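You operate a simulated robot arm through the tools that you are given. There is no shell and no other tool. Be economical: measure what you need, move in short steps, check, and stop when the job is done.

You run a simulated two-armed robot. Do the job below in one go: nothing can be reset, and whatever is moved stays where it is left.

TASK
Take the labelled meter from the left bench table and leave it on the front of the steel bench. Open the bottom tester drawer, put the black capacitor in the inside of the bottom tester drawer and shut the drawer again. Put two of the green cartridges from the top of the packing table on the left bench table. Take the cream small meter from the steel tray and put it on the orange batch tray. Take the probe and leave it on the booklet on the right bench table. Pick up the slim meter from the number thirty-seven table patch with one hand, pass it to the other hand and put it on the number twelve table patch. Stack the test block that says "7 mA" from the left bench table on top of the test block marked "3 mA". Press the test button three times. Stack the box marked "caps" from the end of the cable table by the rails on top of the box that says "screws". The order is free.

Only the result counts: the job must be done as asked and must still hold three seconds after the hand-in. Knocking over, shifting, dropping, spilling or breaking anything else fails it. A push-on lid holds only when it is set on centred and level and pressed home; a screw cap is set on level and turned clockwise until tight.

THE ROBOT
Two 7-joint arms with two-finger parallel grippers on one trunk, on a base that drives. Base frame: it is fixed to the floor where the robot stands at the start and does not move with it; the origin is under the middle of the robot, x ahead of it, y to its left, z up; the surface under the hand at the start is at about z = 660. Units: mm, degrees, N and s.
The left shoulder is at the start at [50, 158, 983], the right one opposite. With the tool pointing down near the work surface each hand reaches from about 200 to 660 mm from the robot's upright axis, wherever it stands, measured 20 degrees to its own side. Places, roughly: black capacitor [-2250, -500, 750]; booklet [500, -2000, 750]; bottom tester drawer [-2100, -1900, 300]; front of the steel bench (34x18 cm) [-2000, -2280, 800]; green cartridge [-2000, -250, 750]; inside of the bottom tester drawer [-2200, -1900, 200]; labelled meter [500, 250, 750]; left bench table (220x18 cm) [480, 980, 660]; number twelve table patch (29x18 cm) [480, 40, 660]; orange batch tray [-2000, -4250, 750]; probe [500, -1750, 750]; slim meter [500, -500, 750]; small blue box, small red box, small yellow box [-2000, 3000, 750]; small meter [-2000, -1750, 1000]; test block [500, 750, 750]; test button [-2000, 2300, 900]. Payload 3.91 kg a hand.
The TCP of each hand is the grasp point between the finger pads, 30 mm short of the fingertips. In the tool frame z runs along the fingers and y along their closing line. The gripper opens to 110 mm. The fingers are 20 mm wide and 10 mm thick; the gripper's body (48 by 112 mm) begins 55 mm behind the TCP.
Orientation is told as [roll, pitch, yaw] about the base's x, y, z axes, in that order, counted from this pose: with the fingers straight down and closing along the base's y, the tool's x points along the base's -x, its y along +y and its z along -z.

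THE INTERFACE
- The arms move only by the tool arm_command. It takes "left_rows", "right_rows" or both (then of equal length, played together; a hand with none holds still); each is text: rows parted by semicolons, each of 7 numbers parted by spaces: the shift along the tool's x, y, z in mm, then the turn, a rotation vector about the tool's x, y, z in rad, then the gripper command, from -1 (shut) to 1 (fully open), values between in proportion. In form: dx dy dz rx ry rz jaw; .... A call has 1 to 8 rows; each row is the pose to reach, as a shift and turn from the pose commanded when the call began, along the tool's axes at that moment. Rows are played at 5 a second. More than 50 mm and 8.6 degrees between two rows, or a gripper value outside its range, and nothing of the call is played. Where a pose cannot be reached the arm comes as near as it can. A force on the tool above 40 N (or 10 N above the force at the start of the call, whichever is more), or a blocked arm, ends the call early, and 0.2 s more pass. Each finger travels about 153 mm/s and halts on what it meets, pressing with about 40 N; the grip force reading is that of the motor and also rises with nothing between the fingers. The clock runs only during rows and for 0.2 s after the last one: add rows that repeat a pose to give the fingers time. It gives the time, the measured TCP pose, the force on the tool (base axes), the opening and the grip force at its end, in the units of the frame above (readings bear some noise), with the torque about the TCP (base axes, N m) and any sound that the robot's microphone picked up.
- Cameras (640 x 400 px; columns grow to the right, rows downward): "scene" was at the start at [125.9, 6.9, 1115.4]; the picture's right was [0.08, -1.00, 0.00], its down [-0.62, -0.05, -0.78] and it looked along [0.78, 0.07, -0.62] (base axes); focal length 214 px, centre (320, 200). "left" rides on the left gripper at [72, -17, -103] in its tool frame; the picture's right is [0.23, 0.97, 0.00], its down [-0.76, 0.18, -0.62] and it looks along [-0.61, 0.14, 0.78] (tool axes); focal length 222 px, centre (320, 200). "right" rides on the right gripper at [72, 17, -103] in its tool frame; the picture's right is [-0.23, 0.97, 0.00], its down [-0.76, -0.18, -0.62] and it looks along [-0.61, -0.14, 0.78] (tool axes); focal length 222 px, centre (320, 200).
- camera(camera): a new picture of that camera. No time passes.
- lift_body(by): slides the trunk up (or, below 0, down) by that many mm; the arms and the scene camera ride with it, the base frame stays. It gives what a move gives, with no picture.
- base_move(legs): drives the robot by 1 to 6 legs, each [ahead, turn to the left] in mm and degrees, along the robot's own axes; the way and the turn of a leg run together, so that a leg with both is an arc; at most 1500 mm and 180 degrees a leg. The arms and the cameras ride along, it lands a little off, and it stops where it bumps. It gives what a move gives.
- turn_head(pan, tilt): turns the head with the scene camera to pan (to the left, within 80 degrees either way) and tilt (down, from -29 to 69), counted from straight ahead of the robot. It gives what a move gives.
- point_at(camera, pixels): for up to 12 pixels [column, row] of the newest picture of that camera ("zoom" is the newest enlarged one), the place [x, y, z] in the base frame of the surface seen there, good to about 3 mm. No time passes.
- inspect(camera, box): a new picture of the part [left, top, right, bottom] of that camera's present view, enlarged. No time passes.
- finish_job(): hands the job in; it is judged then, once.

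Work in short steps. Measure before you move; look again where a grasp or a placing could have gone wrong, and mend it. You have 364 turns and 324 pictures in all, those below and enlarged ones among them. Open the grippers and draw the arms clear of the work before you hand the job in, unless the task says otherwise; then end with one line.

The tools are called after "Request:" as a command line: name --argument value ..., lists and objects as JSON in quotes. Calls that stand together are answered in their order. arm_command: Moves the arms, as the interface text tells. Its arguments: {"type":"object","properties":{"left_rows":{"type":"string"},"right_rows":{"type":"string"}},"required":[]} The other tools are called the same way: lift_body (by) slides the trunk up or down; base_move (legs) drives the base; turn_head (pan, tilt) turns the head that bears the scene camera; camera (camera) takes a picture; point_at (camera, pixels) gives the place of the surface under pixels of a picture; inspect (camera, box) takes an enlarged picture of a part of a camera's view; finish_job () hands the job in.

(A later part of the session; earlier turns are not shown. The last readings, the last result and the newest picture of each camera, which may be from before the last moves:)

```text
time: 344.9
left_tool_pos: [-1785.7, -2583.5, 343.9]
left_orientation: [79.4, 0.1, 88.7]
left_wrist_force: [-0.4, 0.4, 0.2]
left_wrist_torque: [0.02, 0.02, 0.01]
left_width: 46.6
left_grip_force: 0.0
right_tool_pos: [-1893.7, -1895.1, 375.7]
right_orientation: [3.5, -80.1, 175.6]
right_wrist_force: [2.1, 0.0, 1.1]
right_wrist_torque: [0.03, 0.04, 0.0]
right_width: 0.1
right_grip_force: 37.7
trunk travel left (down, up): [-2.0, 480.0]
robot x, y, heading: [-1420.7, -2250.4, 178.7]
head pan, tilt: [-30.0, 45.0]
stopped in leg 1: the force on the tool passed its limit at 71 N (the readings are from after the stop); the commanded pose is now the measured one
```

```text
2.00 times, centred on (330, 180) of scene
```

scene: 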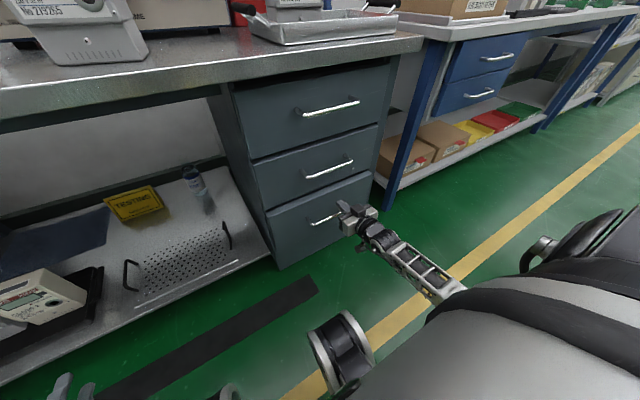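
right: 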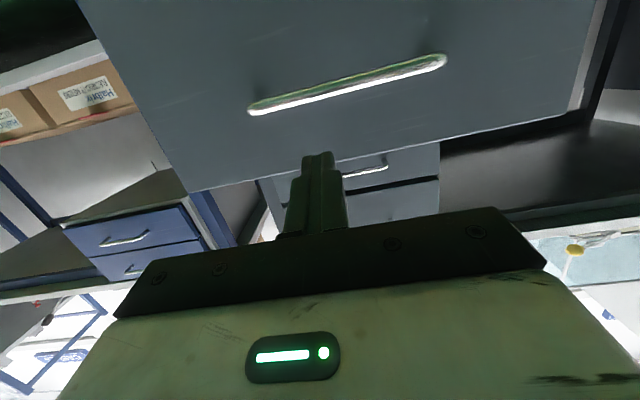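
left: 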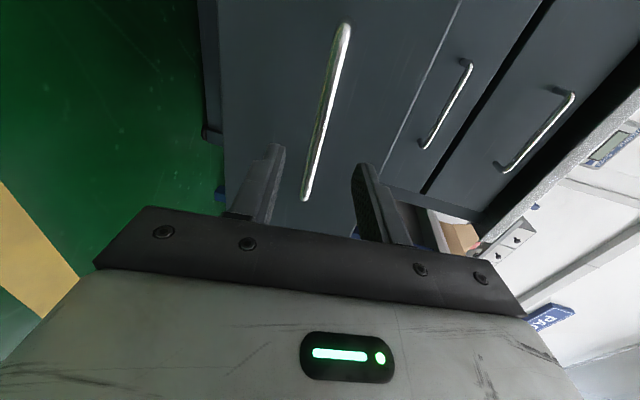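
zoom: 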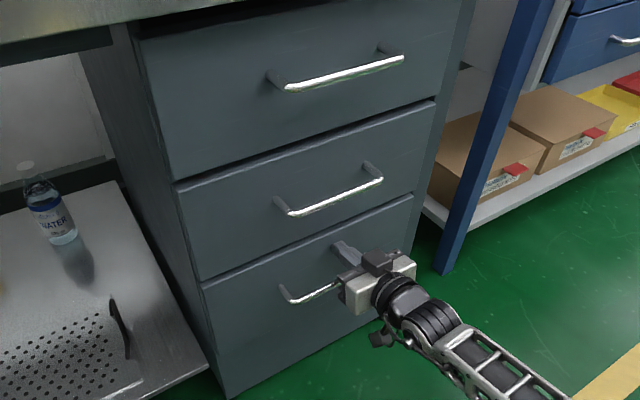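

Force rose to 71 N at the closed position. I back off and verify that the faces are flush.

Request:
base_move --legs '[[-250, 0]]'

Request:
inspect --camera "scene" --box '[180, 60, 400, 240]'

Request:
point_at --camera "zoom" --pixels '[[280, 200], [280, 280], [300, 230], [250, 290], [330, 290], [240, 230]]'

```text
time: 346.7
left_tool_pos: [-1537.6, -2591.2, 344.5]
left_orientation: [79.4, 0.1, 88.8]
left_wrist_force: [-0.3, -0.3, 1.3]
left_wrist_torque: [-0.01, -0.02, 0.03]
left_width: 46.8
left_grip_force: 0.0
right_tool_pos: [-1644.1, -1901.1, 376.2]
right_orientation: [3.6, -80.0, 175.6]
right_wrist_force: [-0.2, -0.3, -0.4]
right_wrist_torque: [-0.01, -0.01, 0.0]
right_width: 0.0
right_grip_force: 37.7
trunk travel left (down, up): [-2.0, 480.0]
robot x, y, heading: [-1171.1, -2256.9, 178.5]
head pan, tilt: [-30.0, 45.0]
```

```text
2.22 times, centred on (290, 150) of scene
```

zoom: 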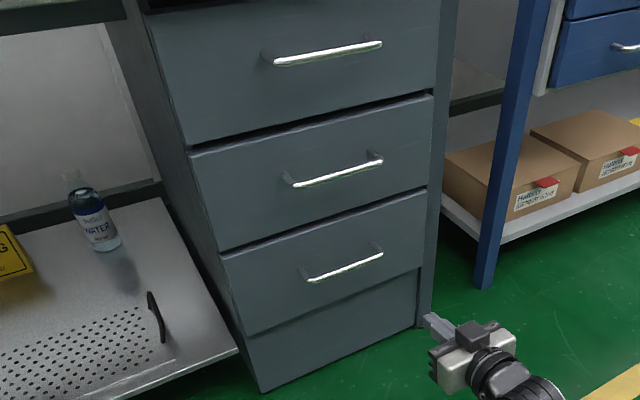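

```text
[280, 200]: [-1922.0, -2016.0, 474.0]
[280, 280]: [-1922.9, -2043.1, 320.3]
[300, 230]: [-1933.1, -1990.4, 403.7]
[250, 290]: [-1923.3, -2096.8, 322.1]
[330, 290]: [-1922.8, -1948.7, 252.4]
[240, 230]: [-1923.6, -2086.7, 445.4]
```

The drawer is shut flush. I raise the trunk and bring both hands back to straight-down poses.

Request:
lift_body --by 340

Request:
arm_command --left_rows "0 0 0 0 0 -0.14 0; 0 0 0 0 0 -0.28 0; 0 0 0 0 0 -0.42 0; 0 0 0 0 0 -0.56 0; 0 0 0 0 0 -0.7 0; 0 0 0 0 0 -0.84 0; 0 0 0 0 0 -0.98 0; 0 0 0 0 0 -1.12 0" --right_rows "0 0 0 0 0.14 0 0; 0 0 0 0 0.28 0 0; 0 0 0 0 0.42 0 0; 0 0 0 0 0.56 0 0; 0 0 0 0 0.7 0 0; 0 0 0 0 0.84 0 0; 0 0 0 0 0.98 0 0; 0 0 0 0 1.12 0 0"

```text
time: 350.0
left_tool_pos: [-1538.2, -2589.4, 685.1]
left_orientation: [79.4, 0.0, 88.8]
left_wrist_force: [-0.2, 0.5, -0.3]
left_wrist_torque: [-0.01, 0.02, 0.0]
left_width: 46.7
left_grip_force: 0.1
right_tool_pos: [-1644.6, -1902.1, 715.4]
right_orientation: [3.6, -79.9, 175.6]
right_wrist_force: [-0.1, -0.4, -0.2]
right_wrist_torque: [0.0, 0.0, 0.05]
right_width: 0.1
right_grip_force: 38.3
trunk travel left (down, up): [-342.0, 140.0]
robot x, y, heading: [-1168.7, -2257.4, 178.5]
head pan, tilt: [-30.0, 45.0]
```

```text
time: 351.8
left_tool_pos: [-1539.0, -2590.8, 684.7]
left_orientation: [66.7, -62.3, 109.6]
left_wrist_force: [-0.6, -0.2, -0.1]
left_wrist_torque: [0.0, -0.01, -0.05]
left_width: 55.1
left_grip_force: 0.0
right_tool_pos: [-1645.3, -1900.9, 714.7]
right_orientation: [0.7, -15.6, 179.0]
right_wrist_force: [-0.1, 0.1, 0.4]
right_wrist_torque: [0.03, -0.02, 0.01]
right_width: 55.1
right_grip_force: 0.1
trunk travel left (down, up): [-342.0, 140.0]
robot x, y, heading: [-1169.8, -2255.7, 178.6]
head pan, tilt: [-30.0, 45.0]
```

Continuing to straighten both hands.

Request:
arm_command --left_rows "0 0 0 0 0 -0.14 1; 0 0 0 0 0 -0.28 1; 0 0 0 0 0 -0.45 1" --right_rows "0 0 0 0 0.13 0 1; 0 0 0 0 0.272 0 1; 0 0 0 0 0.272 0 1"

Request:
arm_command --left_rows "0 0 0 0 0.14 0 1; 0 0 0 0 0.28 0 1; 0 0 0 0 0.42 0 1; 0 0 0 0 0.56 0 1; 0 0 0 0 0.7 0 1; 0 0 0 0 0.84 0 1; 0 0 0 0 0.98 0 1; 0 0 0 0 1.12 0 1"

```text
refused: row 3 steps farther than a row can; nothing moved
```

```text
time: 353.6
left_tool_pos: [-1538.7, -2590.9, 684.9]
left_orientation: [26.1, -12.6, 167.7]
left_wrist_force: [0.3, -0.4, 0.8]
left_wrist_torque: [0.02, 0.01, 0.0]
left_width: 109.8
left_grip_force: 0.0
right_tool_pos: [-1644.6, -1901.9, 714.0]
right_orientation: [0.7, -15.9, 178.9]
right_wrist_force: [0.1, -0.1, 0.6]
right_wrist_torque: [-0.02, 0.0, -0.01]
right_width: 55.1
right_grip_force: 0.0
trunk travel left (down, up): [-342.0, 140.0]
robot x, y, heading: [-1169.8, -2258.1, 178.6]
head pan, tilt: [-30.0, 45.0]
```

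I level the left hand exactly and the right one too.

Request:
arm_command --left_rows "0 0 0 0.107 0.066 -0.04 1; 0 0 0 0.214 0.132 -0.08 1; 0 0 0 0.321 0.198 -0.12 1; 0 0 0 0.428 0.264 -0.16 1; 0 0 0 0.428 0.264 -0.16 1" --right_rows "0 0 0 0 0.07 0 1; 0 0 0 0 0.14 0 1; 0 0 0 0 0.21 0 1; 0 0 0 0.012 0.277 0 1; 0 0 0 0.012 0.277 0 1"

Request:
lift_body --by 60

```text
time: 354.8
left_tool_pos: [-1538.8, -2590.6, 684.5]
left_orientation: [-0.1, -0.1, 179.9]
left_wrist_force: [-0.4, 0.2, 0.6]
left_wrist_torque: [-0.01, 0.02, -0.02]
left_width: 110.1
left_grip_force: 0.2
right_tool_pos: [-1645.4, -1902.4, 715.2]
right_orientation: [-0.2, 0.1, 179.1]
right_wrist_force: [-0.1, 0.3, 0.0]
right_wrist_torque: [0.02, 0.0, 0.03]
right_width: 110.1
right_grip_force: 0.0
trunk travel left (down, up): [-342.0, 140.0]
robot x, y, heading: [-1169.4, -2254.6, 178.6]
head pan, tilt: [-30.0, 45.0]
```

```text
time: 355.8
left_tool_pos: [-1538.3, -2590.5, 745.8]
left_orientation: [-0.1, -0.1, 179.9]
left_wrist_force: [-0.3, 0.8, -0.4]
left_wrist_torque: [-0.01, -0.01, -0.01]
left_width: 110.0
left_grip_force: 0.0
right_tool_pos: [-1645.5, -1902.5, 774.9]
right_orientation: [-0.1, 0.0, 179.1]
right_wrist_force: [0.9, -0.1, -0.6]
right_wrist_torque: [0.03, 0.01, 0.02]
right_width: 109.9
right_grip_force: 0.1
trunk travel left (down, up): [-402.0, 80.0]
robot x, y, heading: [-1168.0, -2255.9, 178.5]
head pan, tilt: [-30.0, 45.0]
```

I lift both hands to a travel height close to the body.

Request:
arm_command --left_rows "6 -13 -40 0 0 0 1; 12 -26 -80 0 0 0 1; 18 -39 -120 0 0 0 1; 24 -52 -160 0 0 0 1; 30 -65 -200 0 0 0 1; 36 -78 -240 0 0 0 1; 40 -90 -270 0 0 0 1" --right_rows "20 13 -34 0 0 0 1; 40 26 -68 0 0 0 1; 60 39 -102 0 0 0 1; 80 52 -136 0 0 0 1; 100 65 -170 0 0 0 1; 120 78 -204 0 0 0 1; 140 90 -238 0 0 0 1"

```text
time: 357.4
left_tool_pos: [-1496.8, -2501.1, 1012.6]
left_orientation: [0.1, 0.0, 179.9]
left_wrist_force: [-0.7, 0.6, -0.2]
left_wrist_torque: [0.02, 0.0, 0.01]
left_width: 110.2
left_grip_force: 0.1
right_tool_pos: [-1507.1, -1996.7, 1013.4]
right_orientation: [0.0, 0.0, 179.1]
right_wrist_force: [0.6, -0.1, 0.6]
right_wrist_torque: [0.02, 0.01, 0.02]
right_width: 110.1
right_grip_force: 0.1
trunk travel left (down, up): [-402.0, 80.0]
robot x, y, heading: [-1173.1, -2256.3, 178.5]
head pan, tilt: [-30.0, 45.0]
```

I drive to the cartridges: robot at about (-1540,-410).

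Request:
base_move --legs '[[0, -88.5], [1500, 0], [346, 0], [0, 90], [365, 0]]'

Request:
turn_head --pan -15 --tilt 38

Request:
camera --camera "scene"

```text
time: 376.3
left_tool_pos: [-1891.4, -678.3, 1013.0]
left_orientation: [-0.1, 0.0, -175.5]
left_wrist_force: [-0.2, -0.4, -0.4]
left_wrist_torque: [0.0, -0.01, 0.02]
left_width: 110.0
left_grip_force: 0.1
right_tool_pos: [-1940.1, -175.2, 1013.1]
right_orientation: [-0.1, 0.1, -176.4]
right_wrist_force: [0.2, 0.3, 0.0]
right_wrist_torque: [0.01, -0.02, 0.0]
right_width: 110.0
right_grip_force: 0.1
trunk travel left (down, up): [-402.0, 80.0]
robot x, y, heading: [-1582.0, -410.7, -176.8]
head pan, tilt: [-30.0, 45.0]
```

```text
time: 377.0
left_tool_pos: [-1889.9, -677.3, 1012.2]
left_orientation: [-0.1, -0.1, -175.6]
left_wrist_force: [0.2, -0.7, -1.1]
left_wrist_torque: [-0.02, 0.02, -0.01]
left_width: 110.1
left_grip_force: 0.1
right_tool_pos: [-1939.0, -176.3, 1013.6]
right_orientation: [-0.1, 0.1, -176.3]
right_wrist_force: [-0.1, 0.4, 0.0]
right_wrist_torque: [0.0, -0.01, -0.01]
right_width: 110.1
right_grip_force: 0.1
trunk travel left (down, up): [-402.0, 80.0]
robot x, y, heading: [-1582.7, -408.1, -176.6]
head pan, tilt: [-15.0, 38.0]
```

```text
182 pictures are left
```

scene: 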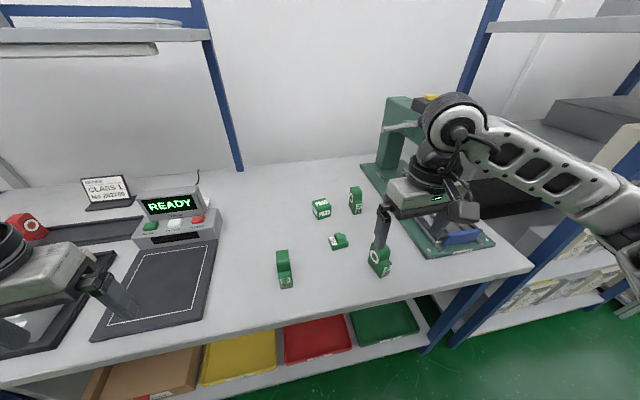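

Cartridges at (382,262) and (285,268). I zoom and measure both.

Request:
inspect --camera "scene" --box '[260, 215, 420, 315]'

Request:
camera --camera "right"

```text
4.00 times, centred on (340, 265) of scene
```

zoom: 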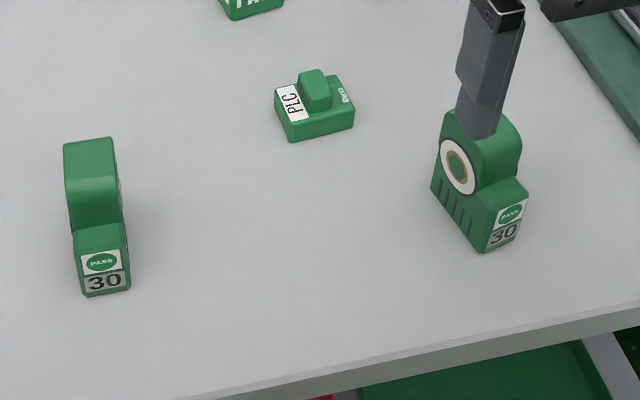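

```text
180 pictures are left
```

right: 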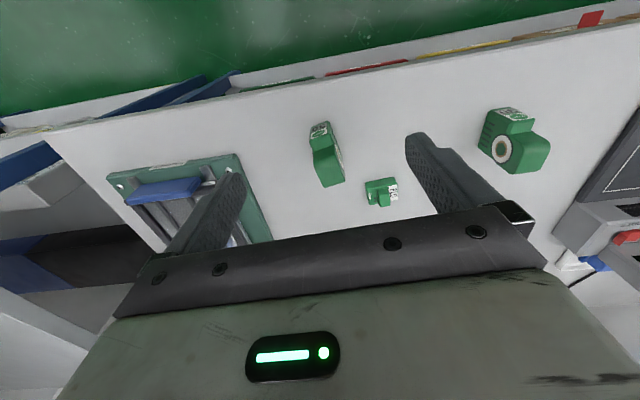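

I measure the right cartridge from the right camera and the left one from the zoom.

Request:
point_at --camera "right" --pixels '[[316, 155], [334, 150], [324, 184], [343, 180], [312, 130], [328, 125], [328, 165]]'

Request:
point_at --camera "zoom" --pixels '[[67, 148], [110, 140], [118, 185], [72, 190], [92, 160], [78, 245], [122, 240], [100, 290], [460, 130], [505, 130], [515, 155]]'

```text
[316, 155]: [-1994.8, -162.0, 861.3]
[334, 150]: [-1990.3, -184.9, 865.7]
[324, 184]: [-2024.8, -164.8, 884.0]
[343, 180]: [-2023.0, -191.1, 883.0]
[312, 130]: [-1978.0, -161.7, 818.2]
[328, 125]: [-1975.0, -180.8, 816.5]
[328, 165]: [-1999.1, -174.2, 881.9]
```

```text
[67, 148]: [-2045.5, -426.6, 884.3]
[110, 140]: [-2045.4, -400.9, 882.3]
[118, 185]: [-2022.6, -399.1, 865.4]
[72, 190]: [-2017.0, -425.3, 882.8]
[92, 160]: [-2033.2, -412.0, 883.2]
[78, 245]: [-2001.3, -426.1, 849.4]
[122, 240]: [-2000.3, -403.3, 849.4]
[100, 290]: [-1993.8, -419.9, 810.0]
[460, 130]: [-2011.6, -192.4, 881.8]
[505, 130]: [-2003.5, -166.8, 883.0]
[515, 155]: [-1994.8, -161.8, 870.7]
```

Right cartridge: tall part centred (-2010,-176), 26 wide, top 883. I lower the right hand on it with a narrower opening.

Request:
arm_command --right_rows "-18 -1 30 0 0 0 0.1; -36 -2 60 0 0 0 0.1; -54 -4 90 0 0 0 0.1; -72 -5 110 0 0 0 0.1; -72 -5 110 0 0 0 0.1"

Request:
camera --camera "right"

```text
time: 378.2
left_tool_pos: [-1889.3, -679.1, 1012.6]
left_orientation: [-0.1, -0.1, -175.4]
left_wrist_force: [-0.3, -0.1, -0.1]
left_wrist_torque: [0.05, 0.01, -0.02]
left_width: 110.1
left_grip_force: 0.1
right_tool_pos: [-2014.5, -173.4, 903.8]
right_orientation: [-0.1, 0.0, -176.3]
right_wrist_force: [-0.2, -0.2, 0.1]
right_wrist_torque: [-0.01, 0.01, -0.01]
right_width: 60.3
right_grip_force: 0.1
trunk travel left (down, up): [-402.0, 80.0]
robot x, y, heading: [-1579.6, -410.6, -177.2]
head pan, tilt: [-15.0, 38.0]
```

```text
179 pictures are left
```

right: 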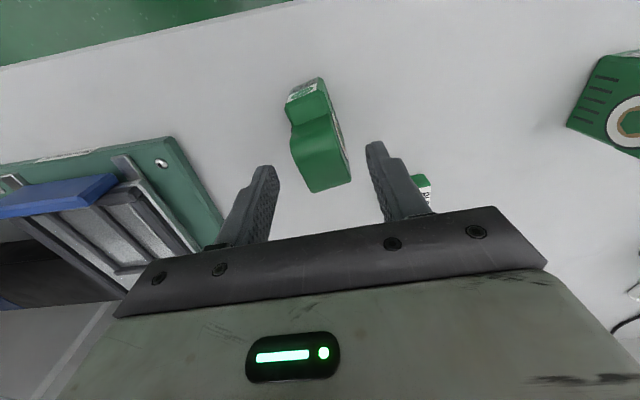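

Centred. I descend 42 mm and close.

Request:
arm_command --right_rows "0 2 21 0 0 0 0.1; 0 2 42 0 0 0 0.1; 0 2 42 0 0 0 0.1; 0 2 42 0 0 0 -1; 0 2 42 0 0 0 -1; 0 2 42 0 0 0 -1"

Request:
camera --camera "right"

```text
time: 379.6
left_tool_pos: [-1889.8, -677.5, 1013.3]
left_orientation: [-0.1, -0.1, -175.4]
left_wrist_force: [0.2, -1.2, 0.5]
left_wrist_torque: [0.0, -0.01, 0.03]
left_width: 110.2
left_grip_force: 0.0
right_tool_pos: [-2012.1, -177.4, 862.4]
right_orientation: [-0.1, 0.0, -176.2]
right_wrist_force: [0.3, -0.7, -0.8]
right_wrist_torque: [-0.04, 0.0, 0.03]
right_width: 29.5
right_grip_force: 39.9
trunk travel left (down, up): [-402.0, 80.0]
robot x, y, heading: [-1582.2, -405.4, -177.0]
head pan, tilt: [-15.0, 38.0]
```

```text
178 pictures are left
```

right: 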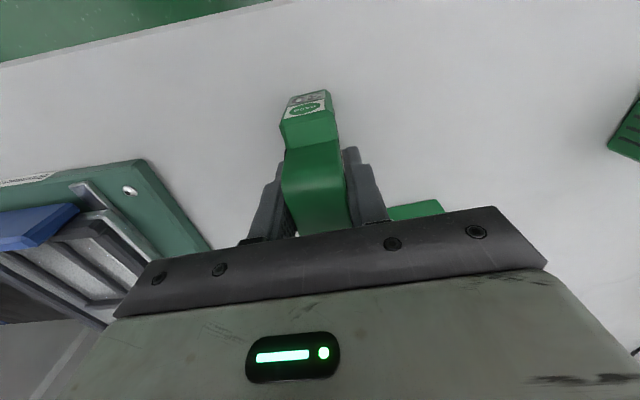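

Gripped. I lift it and draw it back.

Request:
arm_command --right_rows "0 0 -40 0 0 0 -1; 0 0 -85 0 0 0 -1; 20 0 -125 0 0 0 -1; 60 0 -150 0 0 0 -1; 100 0 -165 0 0 0 -1; 130 0 -170 0 0 0 -1"

Request:
base_move --legs '[[-330, 0], [0, -93], [190, 0], [0, 90], [310, 0]]'

Request:
turn_head --pan 15 --tilt 38

Request:
camera --camera "scene"

Request:
camera --camera "left"

```text
time: 381.0
left_tool_pos: [-1889.0, -678.7, 1012.3]
left_orientation: [0.0, -0.1, -175.4]
left_wrist_force: [0.0, -0.2, 0.0]
left_wrist_torque: [0.02, 0.02, -0.03]
left_width: 109.8
left_grip_force: 0.1
right_tool_pos: [-1881.9, -171.9, 1032.6]
right_orientation: [-0.1, 0.0, -176.3]
right_wrist_force: [0.1, 0.3, -1.4]
right_wrist_torque: [-0.03, 0.0, -0.01]
right_width: 29.7
right_grip_force: 39.9
trunk travel left (down, up): [-402.0, 80.0]
robot x, y, heading: [-1582.5, -408.4, -177.0]
head pan, tilt: [-15.0, 38.0]
```

```text
time: 393.7
left_tool_pos: [-1883.0, -474.8, 1013.2]
left_orientation: [0.1, 0.0, -176.4]
left_wrist_force: [-0.3, -0.3, -0.5]
left_wrist_torque: [0.04, 0.01, -0.03]
left_width: 109.9
left_grip_force: 0.0
right_tool_pos: [-1866.9, 28.9, 1032.3]
right_orientation: [0.0, 0.0, -177.1]
right_wrist_force: [-0.3, 0.1, -0.2]
right_wrist_torque: [-0.04, -0.04, -0.02]
right_width: 29.6
right_grip_force: 39.4
trunk travel left (down, up): [-402.0, 80.0]
robot x, y, heading: [-1575.7, -212.1, -177.8]
head pan, tilt: [-15.0, 38.0]
```

```text
time: 394.6
left_tool_pos: [-1882.8, -476.1, 1012.5]
left_orientation: [0.0, -0.2, -176.4]
left_wrist_force: [-0.6, 0.0, 0.7]
left_wrist_torque: [-0.01, -0.03, 0.0]
left_width: 110.3
left_grip_force: 0.1
right_tool_pos: [-1868.0, 30.4, 1032.7]
right_orientation: [-0.1, 0.0, -177.1]
right_wrist_force: [0.4, -0.2, -0.6]
right_wrist_torque: [-0.01, -0.02, -0.01]
right_width: 29.7
right_grip_force: 39.9
trunk travel left (down, up): [-402.0, 80.0]
robot x, y, heading: [-1573.8, -209.3, -177.9]
head pan, tilt: [15.0, 38.0]
```

```text
177 pictures are left
```

scene: 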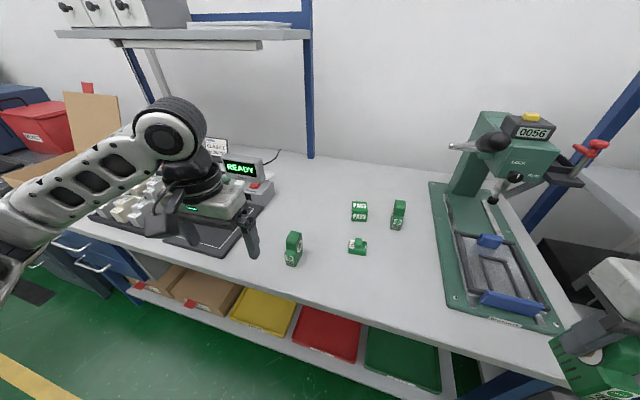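

```text
176 pictures are left
```

left: 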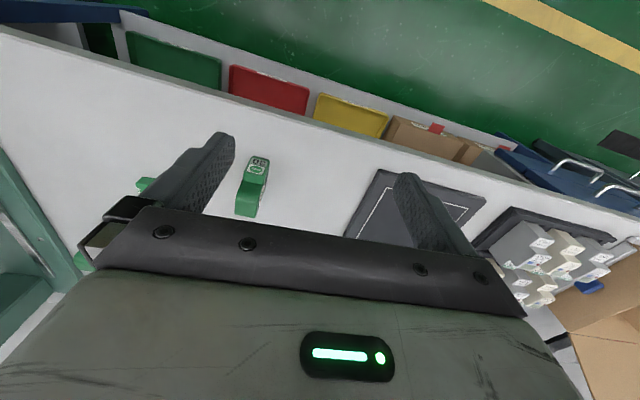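

I move the left hand over the other cartridge at (-2031,-413).

Request:
arm_command --left_rows "-36 -18 20 0 0 0.02 0.1; -72 -36 45 0 0 0.04 0.1; -108 -54 75 0 0 0.063 0.1; -144 -72 105 0 0 0.063 0.1; -144 -72 108 0 0 0.063 0.1"

Request:
camera --camera "left"

```text
refused: row 3 steps farther than a row can; nothing moved
```

```text
175 pictures are left
```

left: 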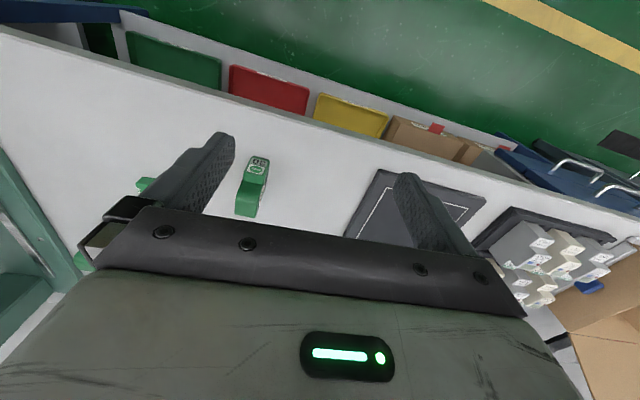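

Resend with even steps.

Request:
arm_command --left_rows "-29 -14 21 0 0 0.02 0.1; -58 -28 42 0 0 0.04 0.1; -87 -42 63 0 0 0.063 0.1; -116 -57 84 0 0 0.063 0.1; -144 -72 105 0 0 0.063 0.1; -144 -72 105 0 0 0.063 0.1"

Request:
camera --camera "left"

```text
time: 396.0
left_tool_pos: [-2029.8, -414.9, 909.4]
left_orientation: [0.0, -0.2, 179.9]
left_wrist_force: [0.9, 0.1, -0.6]
left_wrist_torque: [0.01, -0.04, -0.02]
left_width: 60.7
left_grip_force: 0.1
right_tool_pos: [-1867.3, 31.0, 1032.4]
right_orientation: [-0.1, 0.0, -177.3]
right_wrist_force: [0.2, -0.5, -1.0]
right_wrist_torque: [0.0, -0.02, -0.02]
right_width: 29.5
right_grip_force: 40.2
trunk travel left (down, up): [-402.0, 80.0]
robot x, y, heading: [-1568.8, -208.9, -177.8]
head pan, tilt: [15.0, 38.0]
```

```text
174 pictures are left
```

left: 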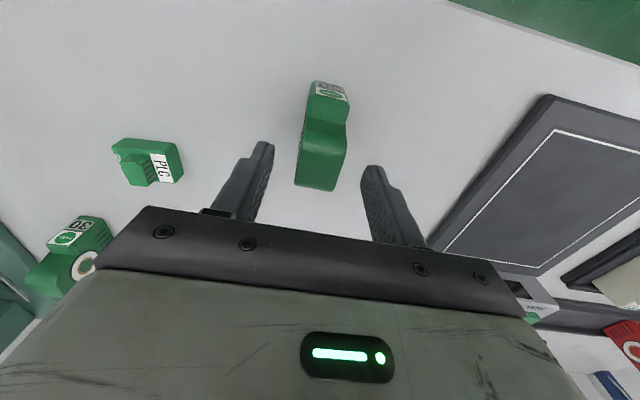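

Centred between the fingers. I descend 47 mm and close.

Request:
arm_command --left_rows "0 0 24 0 0 0 0.1; 0 0 47 0 0 0 0.1; 0 0 47 0 0 0 0.1; 0 0 47 0 0 0 -1; 0 0 47 0 0 0 -1; 0 0 47 0 0 0 -1"

Request:
camera --camera "left"

```text
time: 397.4
left_tool_pos: [-2029.4, -413.8, 862.6]
left_orientation: [0.1, -0.1, -180.0]
left_wrist_force: [-0.3, 0.0, -0.2]
left_wrist_torque: [-0.01, 0.01, 0.05]
left_width: 29.9
left_grip_force: 39.9
right_tool_pos: [-1867.3, 30.1, 1033.1]
right_orientation: [-0.2, 0.0, -177.1]
right_wrist_force: [-0.6, 1.1, -0.2]
right_wrist_torque: [0.0, 0.0, -0.03]
right_width: 29.7
right_grip_force: 40.4
trunk travel left (down, up): [-402.0, 80.0]
robot x, y, heading: [-1572.4, -215.6, -177.6]
head pan, tilt: [15.0, 38.0]
```

```text
173 pictures are left
```

left: 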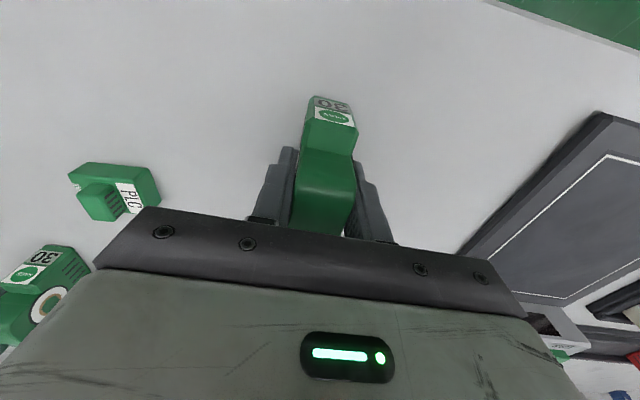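

Both cartridges held. I lift, draw back and drive across to the left bench table at about (0,420).

Request:
arm_command --left_rows "0 0 -40 0 0 0 -1; 0 0 -85 0 0 0 -1; 20 0 -125 0 0 0 -1; 60 0 -150 0 0 0 -1; 100 0 -165 0 0 0 -1; 140 0 -170 0 0 0 -1"

Request:
base_move --legs '[[-350, 0], [0, -154.6], [1375, 0], [0, -27.8]]'

Request:
turn_head --pan 0 --tilt 40

Request:
camera --camera "scene"

```text
time: 398.8
left_tool_pos: [-1889.2, -415.6, 1030.8]
left_orientation: [-0.1, 0.0, -179.8]
left_wrist_force: [-0.1, -0.6, -0.8]
left_wrist_torque: [-0.01, 0.02, 0.0]
left_width: 29.5
left_grip_force: 40.0
right_tool_pos: [-1866.7, 30.3, 1032.6]
right_orientation: [0.0, 0.0, -177.0]
right_wrist_force: [0.2, -0.1, -1.0]
right_wrist_torque: [0.0, 0.04, 0.0]
right_width: 29.5
right_grip_force: 39.8
trunk travel left (down, up): [-402.0, 80.0]
robot x, y, heading: [-1574.3, -214.6, -177.6]
head pan, tilt: [15.0, 38.0]
```

```text
time: 415.3
left_tool_pos: [329.8, 596.1, 1030.8]
left_orientation: [0.0, -0.2, -4.7]
left_wrist_force: [0.4, 0.2, -1.4]
left_wrist_torque: [0.04, -0.03, -0.01]
left_width: 29.5
left_grip_force: 39.8
right_tool_pos: [271.3, 153.8, 1032.7]
right_orientation: [0.0, 0.1, -1.9]
right_wrist_force: [-0.2, 0.1, -0.6]
right_wrist_torque: [0.0, -0.01, 0.03]
right_width: 29.7
right_grip_force: 40.4
trunk travel left (down, up): [-402.0, 80.0]
robot x, y, heading: [-3.7, 419.7, -2.3]
head pan, tilt: [15.0, 38.0]
```

```text
time: 416.1
left_tool_pos: [329.1, 595.9, 1031.5]
left_orientation: [0.0, -0.1, -4.7]
left_wrist_force: [-0.4, -0.4, -0.9]
left_wrist_torque: [0.02, -0.01, -0.01]
left_width: 29.7
left_grip_force: 40.6
right_tool_pos: [270.7, 153.7, 1032.5]
right_orientation: [0.0, 0.0, -1.9]
right_wrist_force: [0.4, 0.4, -0.6]
right_wrist_torque: [-0.01, 0.0, 0.02]
right_width: 29.5
right_grip_force: 40.1
trunk travel left (down, up): [-402.0, 80.0]
robot x, y, heading: [-5.4, 417.1, -2.2]
head pan, tilt: [0.0, 40.0]
```

```text
172 pictures are left
```

scene: 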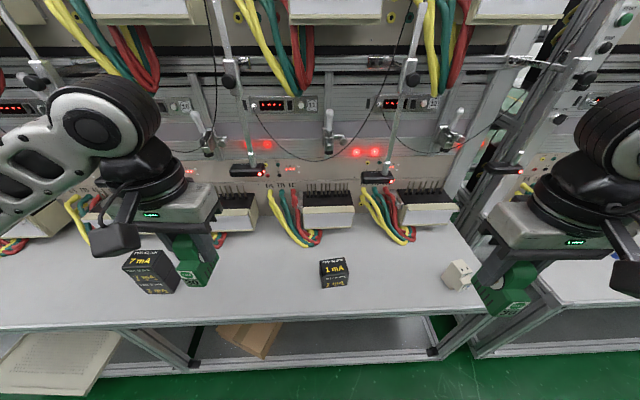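

I lower the trunk 170 mm, then bring both cartridges over free spots: left to (455,640), right to (455,168).

Request:
lift_body --by -150

Request:
arm_command --left_rows "-24 11 0 0 0 0 -1; -49 22 0 0 0 0 -1; -73 32 0 0 0 0 -1; -98 43 0 0 0 0 -1; -122 54 0 0 0 0 -1; -122 54 0 0 0 0 -1" --right_rows "-37 4 0 0 0 0 -1; -74 8 0 0 0 0 -1; -111 12 0 0 0 0 -1; -147 16 0 0 0 0 -1; -183 20 0 0 0 0 -1; -183 20 0 0 0 0 -1"

Request:
camera --camera "scene"

```text
time: 417.8
left_tool_pos: [329.3, 595.9, 881.7]
left_orientation: [0.0, 0.0, -4.8]
left_wrist_force: [-1.2, -0.2, -1.1]
left_wrist_torque: [0.0, 0.0, -0.01]
left_width: 29.6
left_grip_force: 40.0
right_tool_pos: [269.8, 153.2, 882.1]
right_orientation: [-0.2, 0.1, -1.9]
right_wrist_force: [-0.1, -0.7, -0.4]
right_wrist_torque: [-0.02, -0.02, -0.02]
right_width: 29.7
right_grip_force: 40.7
trunk travel left (down, up): [-252.0, 230.0]
robot x, y, heading: [-2.4, 411.9, -2.2]
head pan, tilt: [0.0, 40.0]
```

```text
time: 419.2
left_tool_pos: [456.2, 641.0, 879.2]
left_orientation: [0.0, -0.1, -4.7]
left_wrist_force: [0.0, -0.2, -1.2]
left_wrist_torque: [0.04, -0.01, 0.0]
left_width: 29.6
left_grip_force: 40.1
right_tool_pos: [456.3, 167.4, 881.6]
right_orientation: [-0.1, 0.0, -1.9]
right_wrist_force: [-0.1, -0.3, -0.8]
right_wrist_torque: [-0.02, 0.02, -0.02]
right_width: 29.6
right_grip_force: 39.9
trunk travel left (down, up): [-252.0, 230.0]
robot x, y, heading: [-3.0, 419.8, -2.3]
head pan, tilt: [0.0, 40.0]
```

```text
171 pictures are left
```

scene: 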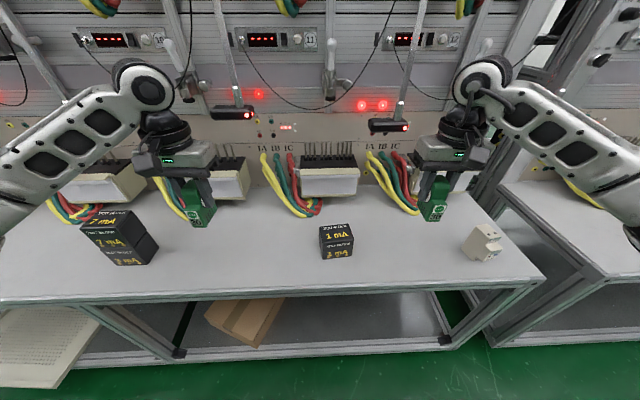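

Clear below both. I lower by the trunk: 150 mm first.

Request:
lift_body --by -150

Request:
camera --camera "scene"

```text
time: 421.0
left_tool_pos: [456.3, 640.9, 730.3]
left_orientation: [0.0, -0.1, -4.7]
left_wrist_force: [-0.2, 0.6, 0.0]
left_wrist_torque: [0.0, -0.01, -0.01]
left_width: 29.6
left_grip_force: 40.7
right_tool_pos: [454.0, 166.5, 732.2]
right_orientation: [0.0, 0.0, -2.0]
right_wrist_force: [0.1, -0.5, -1.3]
right_wrist_torque: [-0.02, 0.05, 0.01]
right_width: 29.4
right_grip_force: 39.9
trunk travel left (down, up): [-102.0, 380.0]
robot x, y, heading: [-6.9, 415.9, -2.3]
head pan, tilt: [0.0, 40.0]
```

```text
170 pictures are left
```

scene: 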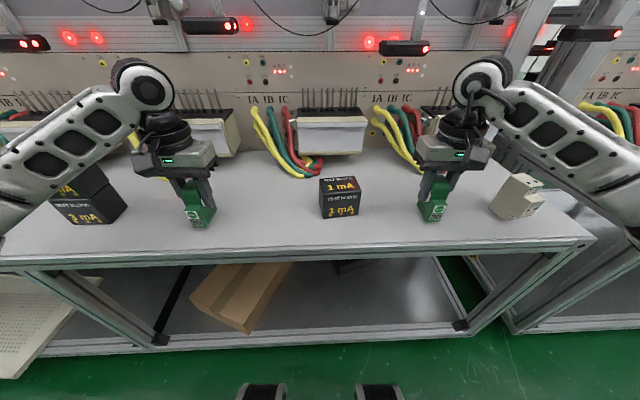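

Lower 6 mm more and read forces.

Request:
lift_body --by -7

```text
time: 421.5
left_tool_pos: [456.2, 641.8, 724.3]
left_orientation: [0.0, -0.1, -4.7]
left_wrist_force: [0.4, -0.2, -1.4]
left_wrist_torque: [0.01, 0.04, 0.02]
left_width: 29.6
left_grip_force: 40.1
right_tool_pos: [453.8, 166.2, 723.6]
right_orientation: [0.0, 0.0, -1.9]
right_wrist_force: [0.2, -1.1, -0.7]
right_wrist_torque: [0.02, 0.01, 0.01]
right_width: 29.5
right_grip_force: 40.2
trunk travel left (down, up): [-95.0, 387.0]
robot x, y, heading: [-2.2, 417.9, -2.3]
head pan, tilt: [0.0, 40.0]
```

Request:
lift_body --by -3

```text
time: 422.0
left_tool_pos: [457.6, 639.5, 722.1]
left_orientation: [0.0, -0.3, -4.8]
left_wrist_force: [-0.5, 0.6, 9.9]
left_wrist_torque: [0.09, 0.35, -0.04]
left_width: 29.5
left_grip_force: 39.5
right_tool_pos: [454.2, 168.0, 721.4]
right_orientation: [-0.1, 0.0, -1.9]
right_wrist_force: [0.3, -0.3, -0.8]
right_wrist_torque: [0.02, 0.01, 0.01]
right_width: 29.8
right_grip_force: 40.1
trunk travel left (down, up): [-92.0, 390.0]
robot x, y, heading: [-5.0, 418.2, -2.1]
head pan, tilt: [0.0, 40.0]
```

The left one is down; I lower the right hand until contact too, then open both and rise.

Request:
arm_command --right_rows "0 0 0.7 0 0 0 -1; 0 0 1.4 0 0 0 -1; 0 0 2 0 0 0 -1; 0 0 2 0 0 0 -1"

Request:
arm_command --left_rows "0 0 0 0 0 0 -0.2; 0 0 0 0 0 0 0; 0 0 0 0 0 0 0.1; 0 0 -35 0 0 0 0.1; 0 0 -75 0 0 0 0.1; 0 0 -115 0 0 0 0.1; 30 0 -150 0 0 0 0.1" --right_rows "0 0 -1 0 0 0 -0.2; 0 0 -1 0 0 0 0; 0 0 -1 0 0 0 0.1; 0 0 -35 0 0 0 0.1; 0 0 -75 0 0 0 0.1; 0 0 -115 0 0 0 0.1; 30 0 -150 0 0 0 0.1"

Request:
camera --camera "scene"

```text
time: 423.0
left_tool_pos: [456.3, 640.3, 722.8]
left_orientation: [0.1, -0.3, -4.8]
left_wrist_force: [4.6, 0.2, 15.3]
left_wrist_torque: [0.05, 0.18, -0.01]
left_width: 29.7
left_grip_force: 40.0
right_tool_pos: [454.3, 166.3, 722.8]
right_orientation: [0.0, -0.3, -1.8]
right_wrist_force: [0.2, 0.1, 15.5]
right_wrist_torque: [0.1, 0.6, -0.02]
right_width: 29.9
right_grip_force: 40.1
trunk travel left (down, up): [-92.0, 390.0]
robot x, y, heading: [-6.5, 416.2, -2.4]
head pan, tilt: [0.0, 40.0]
```

```text
time: 424.6
left_tool_pos: [427.6, 644.4, 871.5]
left_orientation: [-0.1, -0.1, -4.6]
left_wrist_force: [0.9, 0.0, 0.4]
left_wrist_torque: [-0.02, 0.02, -0.01]
left_width: 60.8
left_grip_force: 0.1
right_tool_pos: [424.5, 167.9, 867.2]
right_orientation: [0.1, 0.0, -1.9]
right_wrist_force: [-0.1, -0.3, -0.4]
right_wrist_torque: [-0.02, 0.01, -0.01]
right_width: 60.5
right_grip_force: 0.0
trunk travel left (down, up): [-92.0, 390.0]
robot x, y, heading: [-4.5, 417.8, -2.5]
head pan, tilt: [0.0, 40.0]
```

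```text
169 pictures are left
```

scene: 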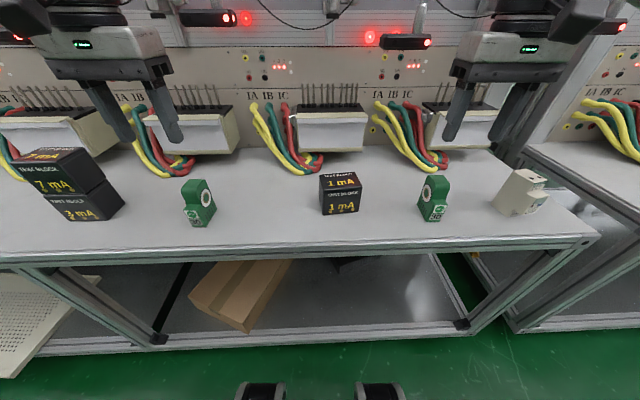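

Both cartridges stand. I draw the hands back, raise the trunk and turn left to look across toward the test button.

Request:
arm_command --left_rows "40 0 -20 0 0 0 0.1; 80 0 -30 0 0 0 0.1; 120 0 -30 0 0 0 0.1" --right_rows "40 0 -20 0 0 0 0.1; 80 0 -30 0 0 0 0.1; 120 0 -30 0 0 0 0.1"

Request:
lift_body --by 200

Request:
base_move --legs '[[-150, 0], [0, 125]]'

Request:
turn_head --pan 0 --tilt 10

Request:
camera --camera "scene"

```text
time: 425.4
left_tool_pos: [304.9, 652.7, 902.1]
left_orientation: [0.0, -0.2, -4.7]
left_wrist_force: [0.1, 0.5, 0.1]
left_wrist_torque: [0.03, 0.0, 0.0]
left_width: 60.4
left_grip_force: 0.0
right_tool_pos: [304.3, 171.9, 898.4]
right_orientation: [-0.2, 0.0, -1.8]
right_wrist_force: [-0.3, 0.0, -0.3]
right_wrist_torque: [-0.01, -0.01, -0.04]
right_width: 60.5
right_grip_force: 0.1
trunk travel left (down, up): [-92.0, 390.0]
robot x, y, heading: [-2.0, 420.6, -2.4]
head pan, tilt: [0.0, 40.0]
```

```text
time: 427.6
left_tool_pos: [307.7, 653.4, 1102.3]
left_orientation: [0.0, -0.1, -4.7]
left_wrist_force: [0.6, 0.6, 0.6]
left_wrist_torque: [0.0, -0.01, -0.01]
left_width: 60.6
left_grip_force: 0.1
right_tool_pos: [305.0, 171.0, 1098.0]
right_orientation: [-0.1, 0.0, -1.8]
right_wrist_force: [0.4, -0.2, 0.6]
right_wrist_torque: [-0.04, 0.01, 0.0]
right_width: 60.8
right_grip_force: 0.0
trunk travel left (down, up): [-292.0, 190.0]
robot x, y, heading: [-4.5, 417.2, -2.5]
head pan, tilt: [0.0, 40.0]
```

```text
time: 434.1
left_tool_pos: [-521.9, 554.4, 1102.0]
left_orientation: [-0.1, -0.1, 118.6]
left_wrist_force: [-0.5, 0.1, -0.5]
left_wrist_torque: [0.02, 0.04, -0.01]
left_width: 60.6
left_grip_force: 0.1
right_tool_pos: [-118.3, 818.0, 1096.8]
right_orientation: [-0.1, 0.0, 121.4]
right_wrist_force: [-0.1, -0.3, -0.6]
right_wrist_torque: [-0.01, -0.01, -0.03]
right_width: 60.3
right_grip_force: 0.0
trunk travel left (down, up): [-292.0, 190.0]
robot x, y, heading: [-153.5, 422.5, 120.7]
head pan, tilt: [0.0, 40.0]
```

```text
time: 435.1
left_tool_pos: [-521.3, 554.5, 1102.0]
left_orientation: [0.1, -0.1, 118.5]
left_wrist_force: [0.3, 0.8, -0.1]
left_wrist_torque: [0.0, 0.0, 0.0]
left_width: 60.6
left_grip_force: 0.1
right_tool_pos: [-118.9, 818.0, 1097.0]
right_orientation: [-0.1, 0.0, 121.4]
right_wrist_force: [0.0, -0.2, 0.9]
right_wrist_torque: [-0.04, -0.01, 0.02]
right_width: 60.4
right_grip_force: 0.1
trunk travel left (down, up): [-292.0, 190.0]
robot x, y, heading: [-156.3, 427.5, 120.7]
head pan, tilt: [0.0, 10.0]
```

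```text
168 pictures are left
```

scene: 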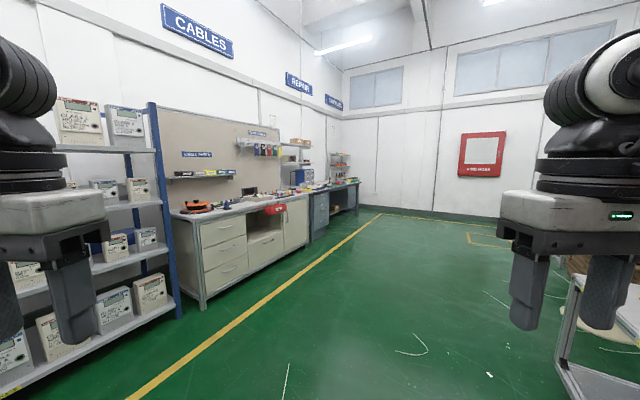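

The way is open. I drive to about (-1350,2250) and face the cable table.

Request:
base_move --legs '[[0, 2.5], [1500, 0], [660, 0], [0, 56.8]]'

Request:
turn_head --pan 0 --tilt 25

Request:
camera --camera "scene"

```text
time: 448.6
left_tool_pos: [-1643.8, 1983.9, 1102.1]
left_orientation: [0.0, -0.2, 176.8]
left_wrist_force: [-1.0, 0.6, 0.0]
left_wrist_torque: [0.0, -0.03, 0.02]
left_width: 60.3
left_grip_force: 0.1
right_tool_pos: [-1655.5, 2464.8, 1097.8]
right_orientation: [0.1, -0.1, 179.7]
right_wrist_force: [-0.3, 0.1, 0.5]
right_wrist_torque: [-0.03, 0.02, 0.02]
right_width: 60.7
right_grip_force: 0.1
trunk travel left (down, up): [-292.0, 190.0]
robot x, y, heading: [-1341.1, 2227.5, 179.1]
head pan, tilt: [0.0, 10.0]
```

```text
time: 449.4
left_tool_pos: [-1643.1, 1983.2, 1102.5]
left_orientation: [0.0, -0.1, 176.9]
left_wrist_force: [0.2, -0.2, 1.0]
left_wrist_torque: [0.03, -0.03, -0.02]
left_width: 60.5
left_grip_force: 0.1
right_tool_pos: [-1654.7, 2464.6, 1098.8]
right_orientation: [0.0, -0.1, 179.7]
right_wrist_force: [0.6, -0.1, 0.2]
right_wrist_torque: [0.0, 0.04, -0.02]
right_width: 60.7
right_grip_force: 0.0
trunk travel left (down, up): [-292.0, 190.0]
robot x, y, heading: [-1340.3, 2227.5, 179.3]
head pan, tilt: [0.0, 25.0]
```

```text
167 pictures are left
```

scene: 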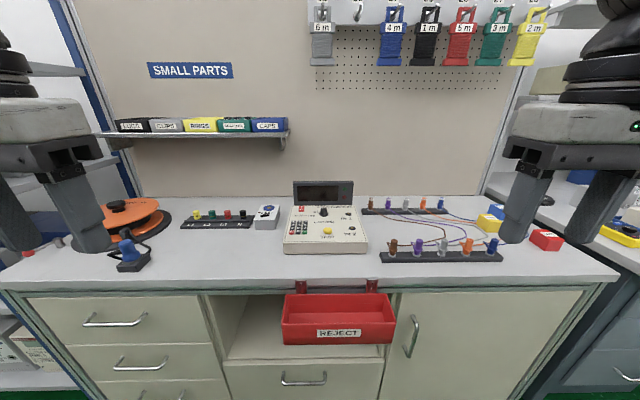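

A tester stands at (325,225) with a yellow button, and small boxes at the right end. I zoom on both.

Request:
inspect --camera "scene" --box '[270, 170, 380, 260]'

Request:
inspect --camera "scene" --box '[450, 180, 610, 280]'

```text
4.44 times, centred on (325, 215) of scene
```

zoom: 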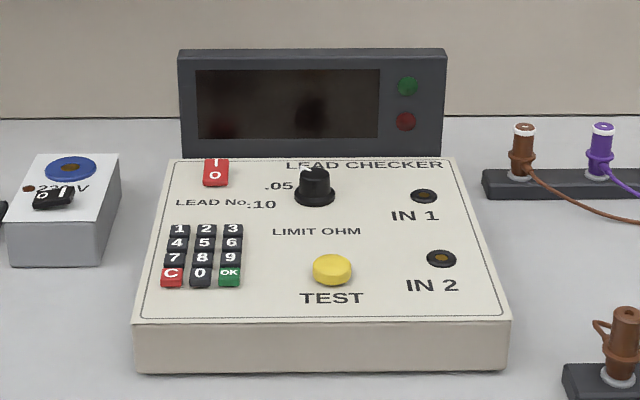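

```text
4.00 times, centred on (530, 230) of scene
```

zoom: 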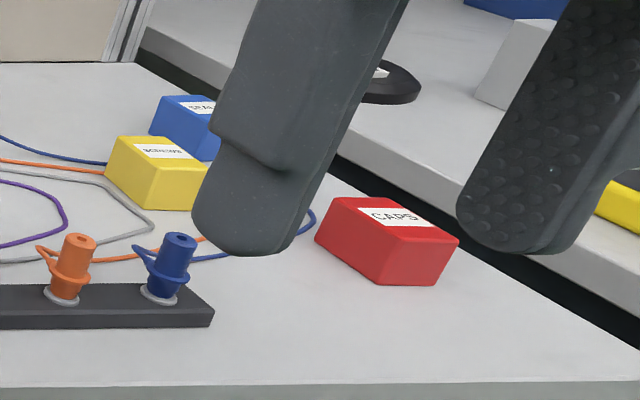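

CAPS is the red box, SCREWS the yellow one; the TEST button is the yellow one. I measure the button.

Request:
inspect --camera "scene" --box '[290, 205, 370, 255]'

Request:
point_at --camera "zoom" --pixels '[[296, 208], [296, 215], [280, 212], [312, 212], [296, 223], [296, 232], [250, 215], [360, 215], [270, 125], [296, 180]]'

```text
8.00 times, centred on (330, 230) of scene
```

zoom: 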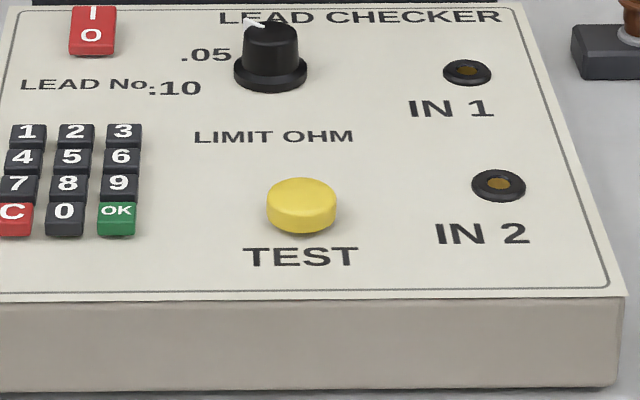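

```text
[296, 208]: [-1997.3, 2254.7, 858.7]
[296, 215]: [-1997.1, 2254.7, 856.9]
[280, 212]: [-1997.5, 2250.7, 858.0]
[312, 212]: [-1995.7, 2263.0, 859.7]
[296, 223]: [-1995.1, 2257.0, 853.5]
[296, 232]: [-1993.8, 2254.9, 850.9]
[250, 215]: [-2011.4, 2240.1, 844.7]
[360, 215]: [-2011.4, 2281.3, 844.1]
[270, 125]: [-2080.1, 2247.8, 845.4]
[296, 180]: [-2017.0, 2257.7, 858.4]
```

Button centre ≈(-2007,2257), top z≈859. I move right to press it with the left hand's closed fingers.

Request:
base_move --legs '[[0, -89.3], [245, 0], [0, 90], [190, 0]]'

Request:
turn_head --pan 15 --tilt 40

Request:
inspect --camera "scene" --box '[200, 130, 440, 280]'

```text
time: 460.0
left_tool_pos: [-1829.8, 2225.2, 1102.1]
left_orientation: [0.0, -0.1, 177.1]
left_wrist_force: [0.2, 0.4, 0.1]
left_wrist_torque: [0.01, 0.0, -0.01]
left_width: 60.7
left_grip_force: 0.0
right_tool_pos: [-1843.7, 2705.9, 1097.6]
right_orientation: [0.0, -0.2, 180.0]
right_wrist_force: [-0.1, 1.2, 0.7]
right_wrist_torque: [0.01, -0.05, 0.01]
right_width: 60.7
right_grip_force: 0.0
trunk travel left (down, up): [-292.0, 190.0]
robot x, y, heading: [-1524.5, 2471.1, 179.4]
head pan, tilt: [0.0, 25.0]
```

```text
time: 460.7
left_tool_pos: [-1828.9, 2225.1, 1102.2]
left_orientation: [0.0, -0.1, 177.1]
left_wrist_force: [0.6, 0.1, 0.5]
left_wrist_torque: [0.01, 0.0, 0.0]
left_width: 60.5
left_grip_force: 0.1
right_tool_pos: [-1844.9, 2707.3, 1097.6]
right_orientation: [-0.1, -0.1, 180.0]
right_wrist_force: [-0.1, 0.6, 0.7]
right_wrist_torque: [-0.01, 0.01, 0.01]
right_width: 60.4
right_grip_force: 0.0
trunk travel left (down, up): [-292.0, 190.0]
robot x, y, heading: [-1525.9, 2472.3, 179.5]
head pan, tilt: [15.0, 40.0]
```

```text
2.67 times, centred on (320, 205) of scene
```

zoom: 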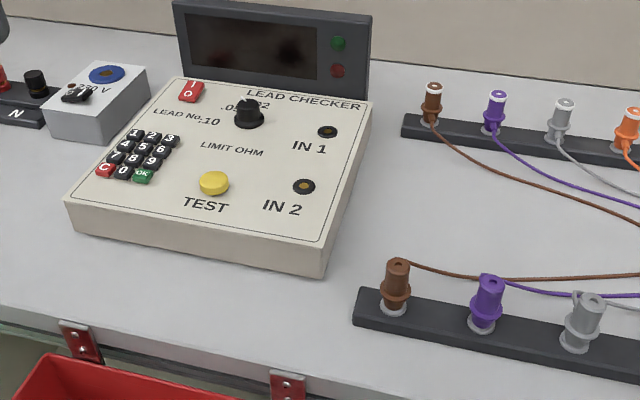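

Request:
point_at --camera "zoom" --pixels '[[214, 181], [203, 181], [225, 181], [214, 175], [214, 188], [190, 200], [250, 195]]'

```text
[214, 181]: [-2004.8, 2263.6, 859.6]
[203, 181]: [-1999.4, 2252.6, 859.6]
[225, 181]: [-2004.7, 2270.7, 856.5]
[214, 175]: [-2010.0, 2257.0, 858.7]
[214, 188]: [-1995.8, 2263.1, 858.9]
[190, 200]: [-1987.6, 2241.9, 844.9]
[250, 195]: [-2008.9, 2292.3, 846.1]
```

Button centre (-2004,2261,859). I close the left hand and go above it.

Request:
arm_command --left_rows "-29 -4 31 0 0 0 -1; -59 -9 62 0 0 0 -1; -88 -13 94 0 0 0 -1; -118 -18 125 0 0 0 -1; -147 -22 156 0 0 0 -1; -176.6 -27 186 0 0 0 -1; -176.6 -27 186 0 0 0 -1"

Request:
camera --camera "left"

Request:
inspect --camera "scene" --box '[200, 130, 360, 230]'

```text
time: 462.3
left_tool_pos: [-2005.5, 2259.6, 914.3]
left_orientation: [0.0, -0.1, 177.1]
left_wrist_force: [-0.2, 0.3, 0.2]
left_wrist_torque: [0.0, 0.01, -0.02]
left_width: 0.3
left_grip_force: 38.0
right_tool_pos: [-1843.5, 2706.6, 1097.8]
right_orientation: [0.1, -0.1, 180.0]
right_wrist_force: [0.3, -0.1, -0.2]
right_wrist_torque: [0.01, 0.0, 0.0]
right_width: 60.5
right_grip_force: 0.1
trunk travel left (down, up): [-292.0, 190.0]
robot x, y, heading: [-1527.0, 2466.3, 179.3]
head pan, tilt: [15.0, 40.0]
```

```text
162 pictures are left
```

left: 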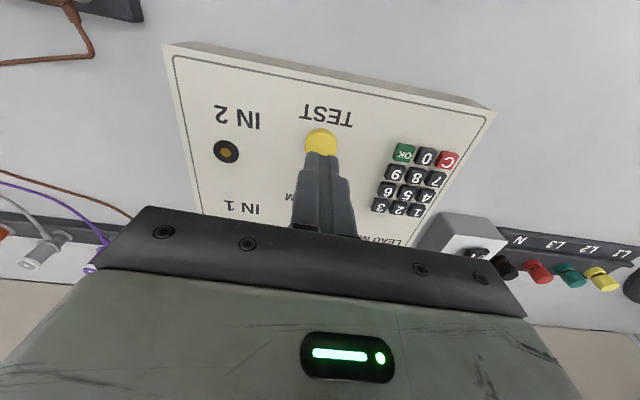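

```text
4.00 times, centred on (280, 180) of scene
```

zoom: 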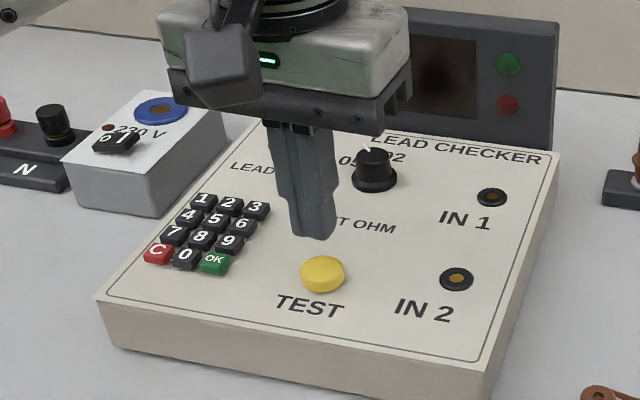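

Aligned. I press down step by step and listen for a sound.

Request:
arm_command --left_rows "0 0 20 0 0 0 -1; 0 0 25 0 0 0 -1; 0 0 28 0 0 0 -1; 0 0 30 0 0 0 -1"

```text
time: 463.3
left_tool_pos: [-2004.1, 2260.9, 884.9]
left_orientation: [0.1, -0.2, 177.2]
left_wrist_force: [0.7, -1.8, 1.4]
left_wrist_torque: [-0.03, -0.03, -0.02]
left_width: 0.0
left_grip_force: 37.6
right_tool_pos: [-1844.0, 2707.9, 1097.1]
right_orientation: [-0.1, -0.1, 179.9]
right_wrist_force: [-0.3, -0.3, -0.1]
right_wrist_torque: [0.02, 0.05, -0.03]
right_width: 60.7
right_grip_force: 0.1
trunk travel left (down, up): [-292.0, 190.0]
robot x, y, heading: [-1524.8, 2471.6, 179.4]
head pan, tilt: [15.0, 40.0]
heard: click
```

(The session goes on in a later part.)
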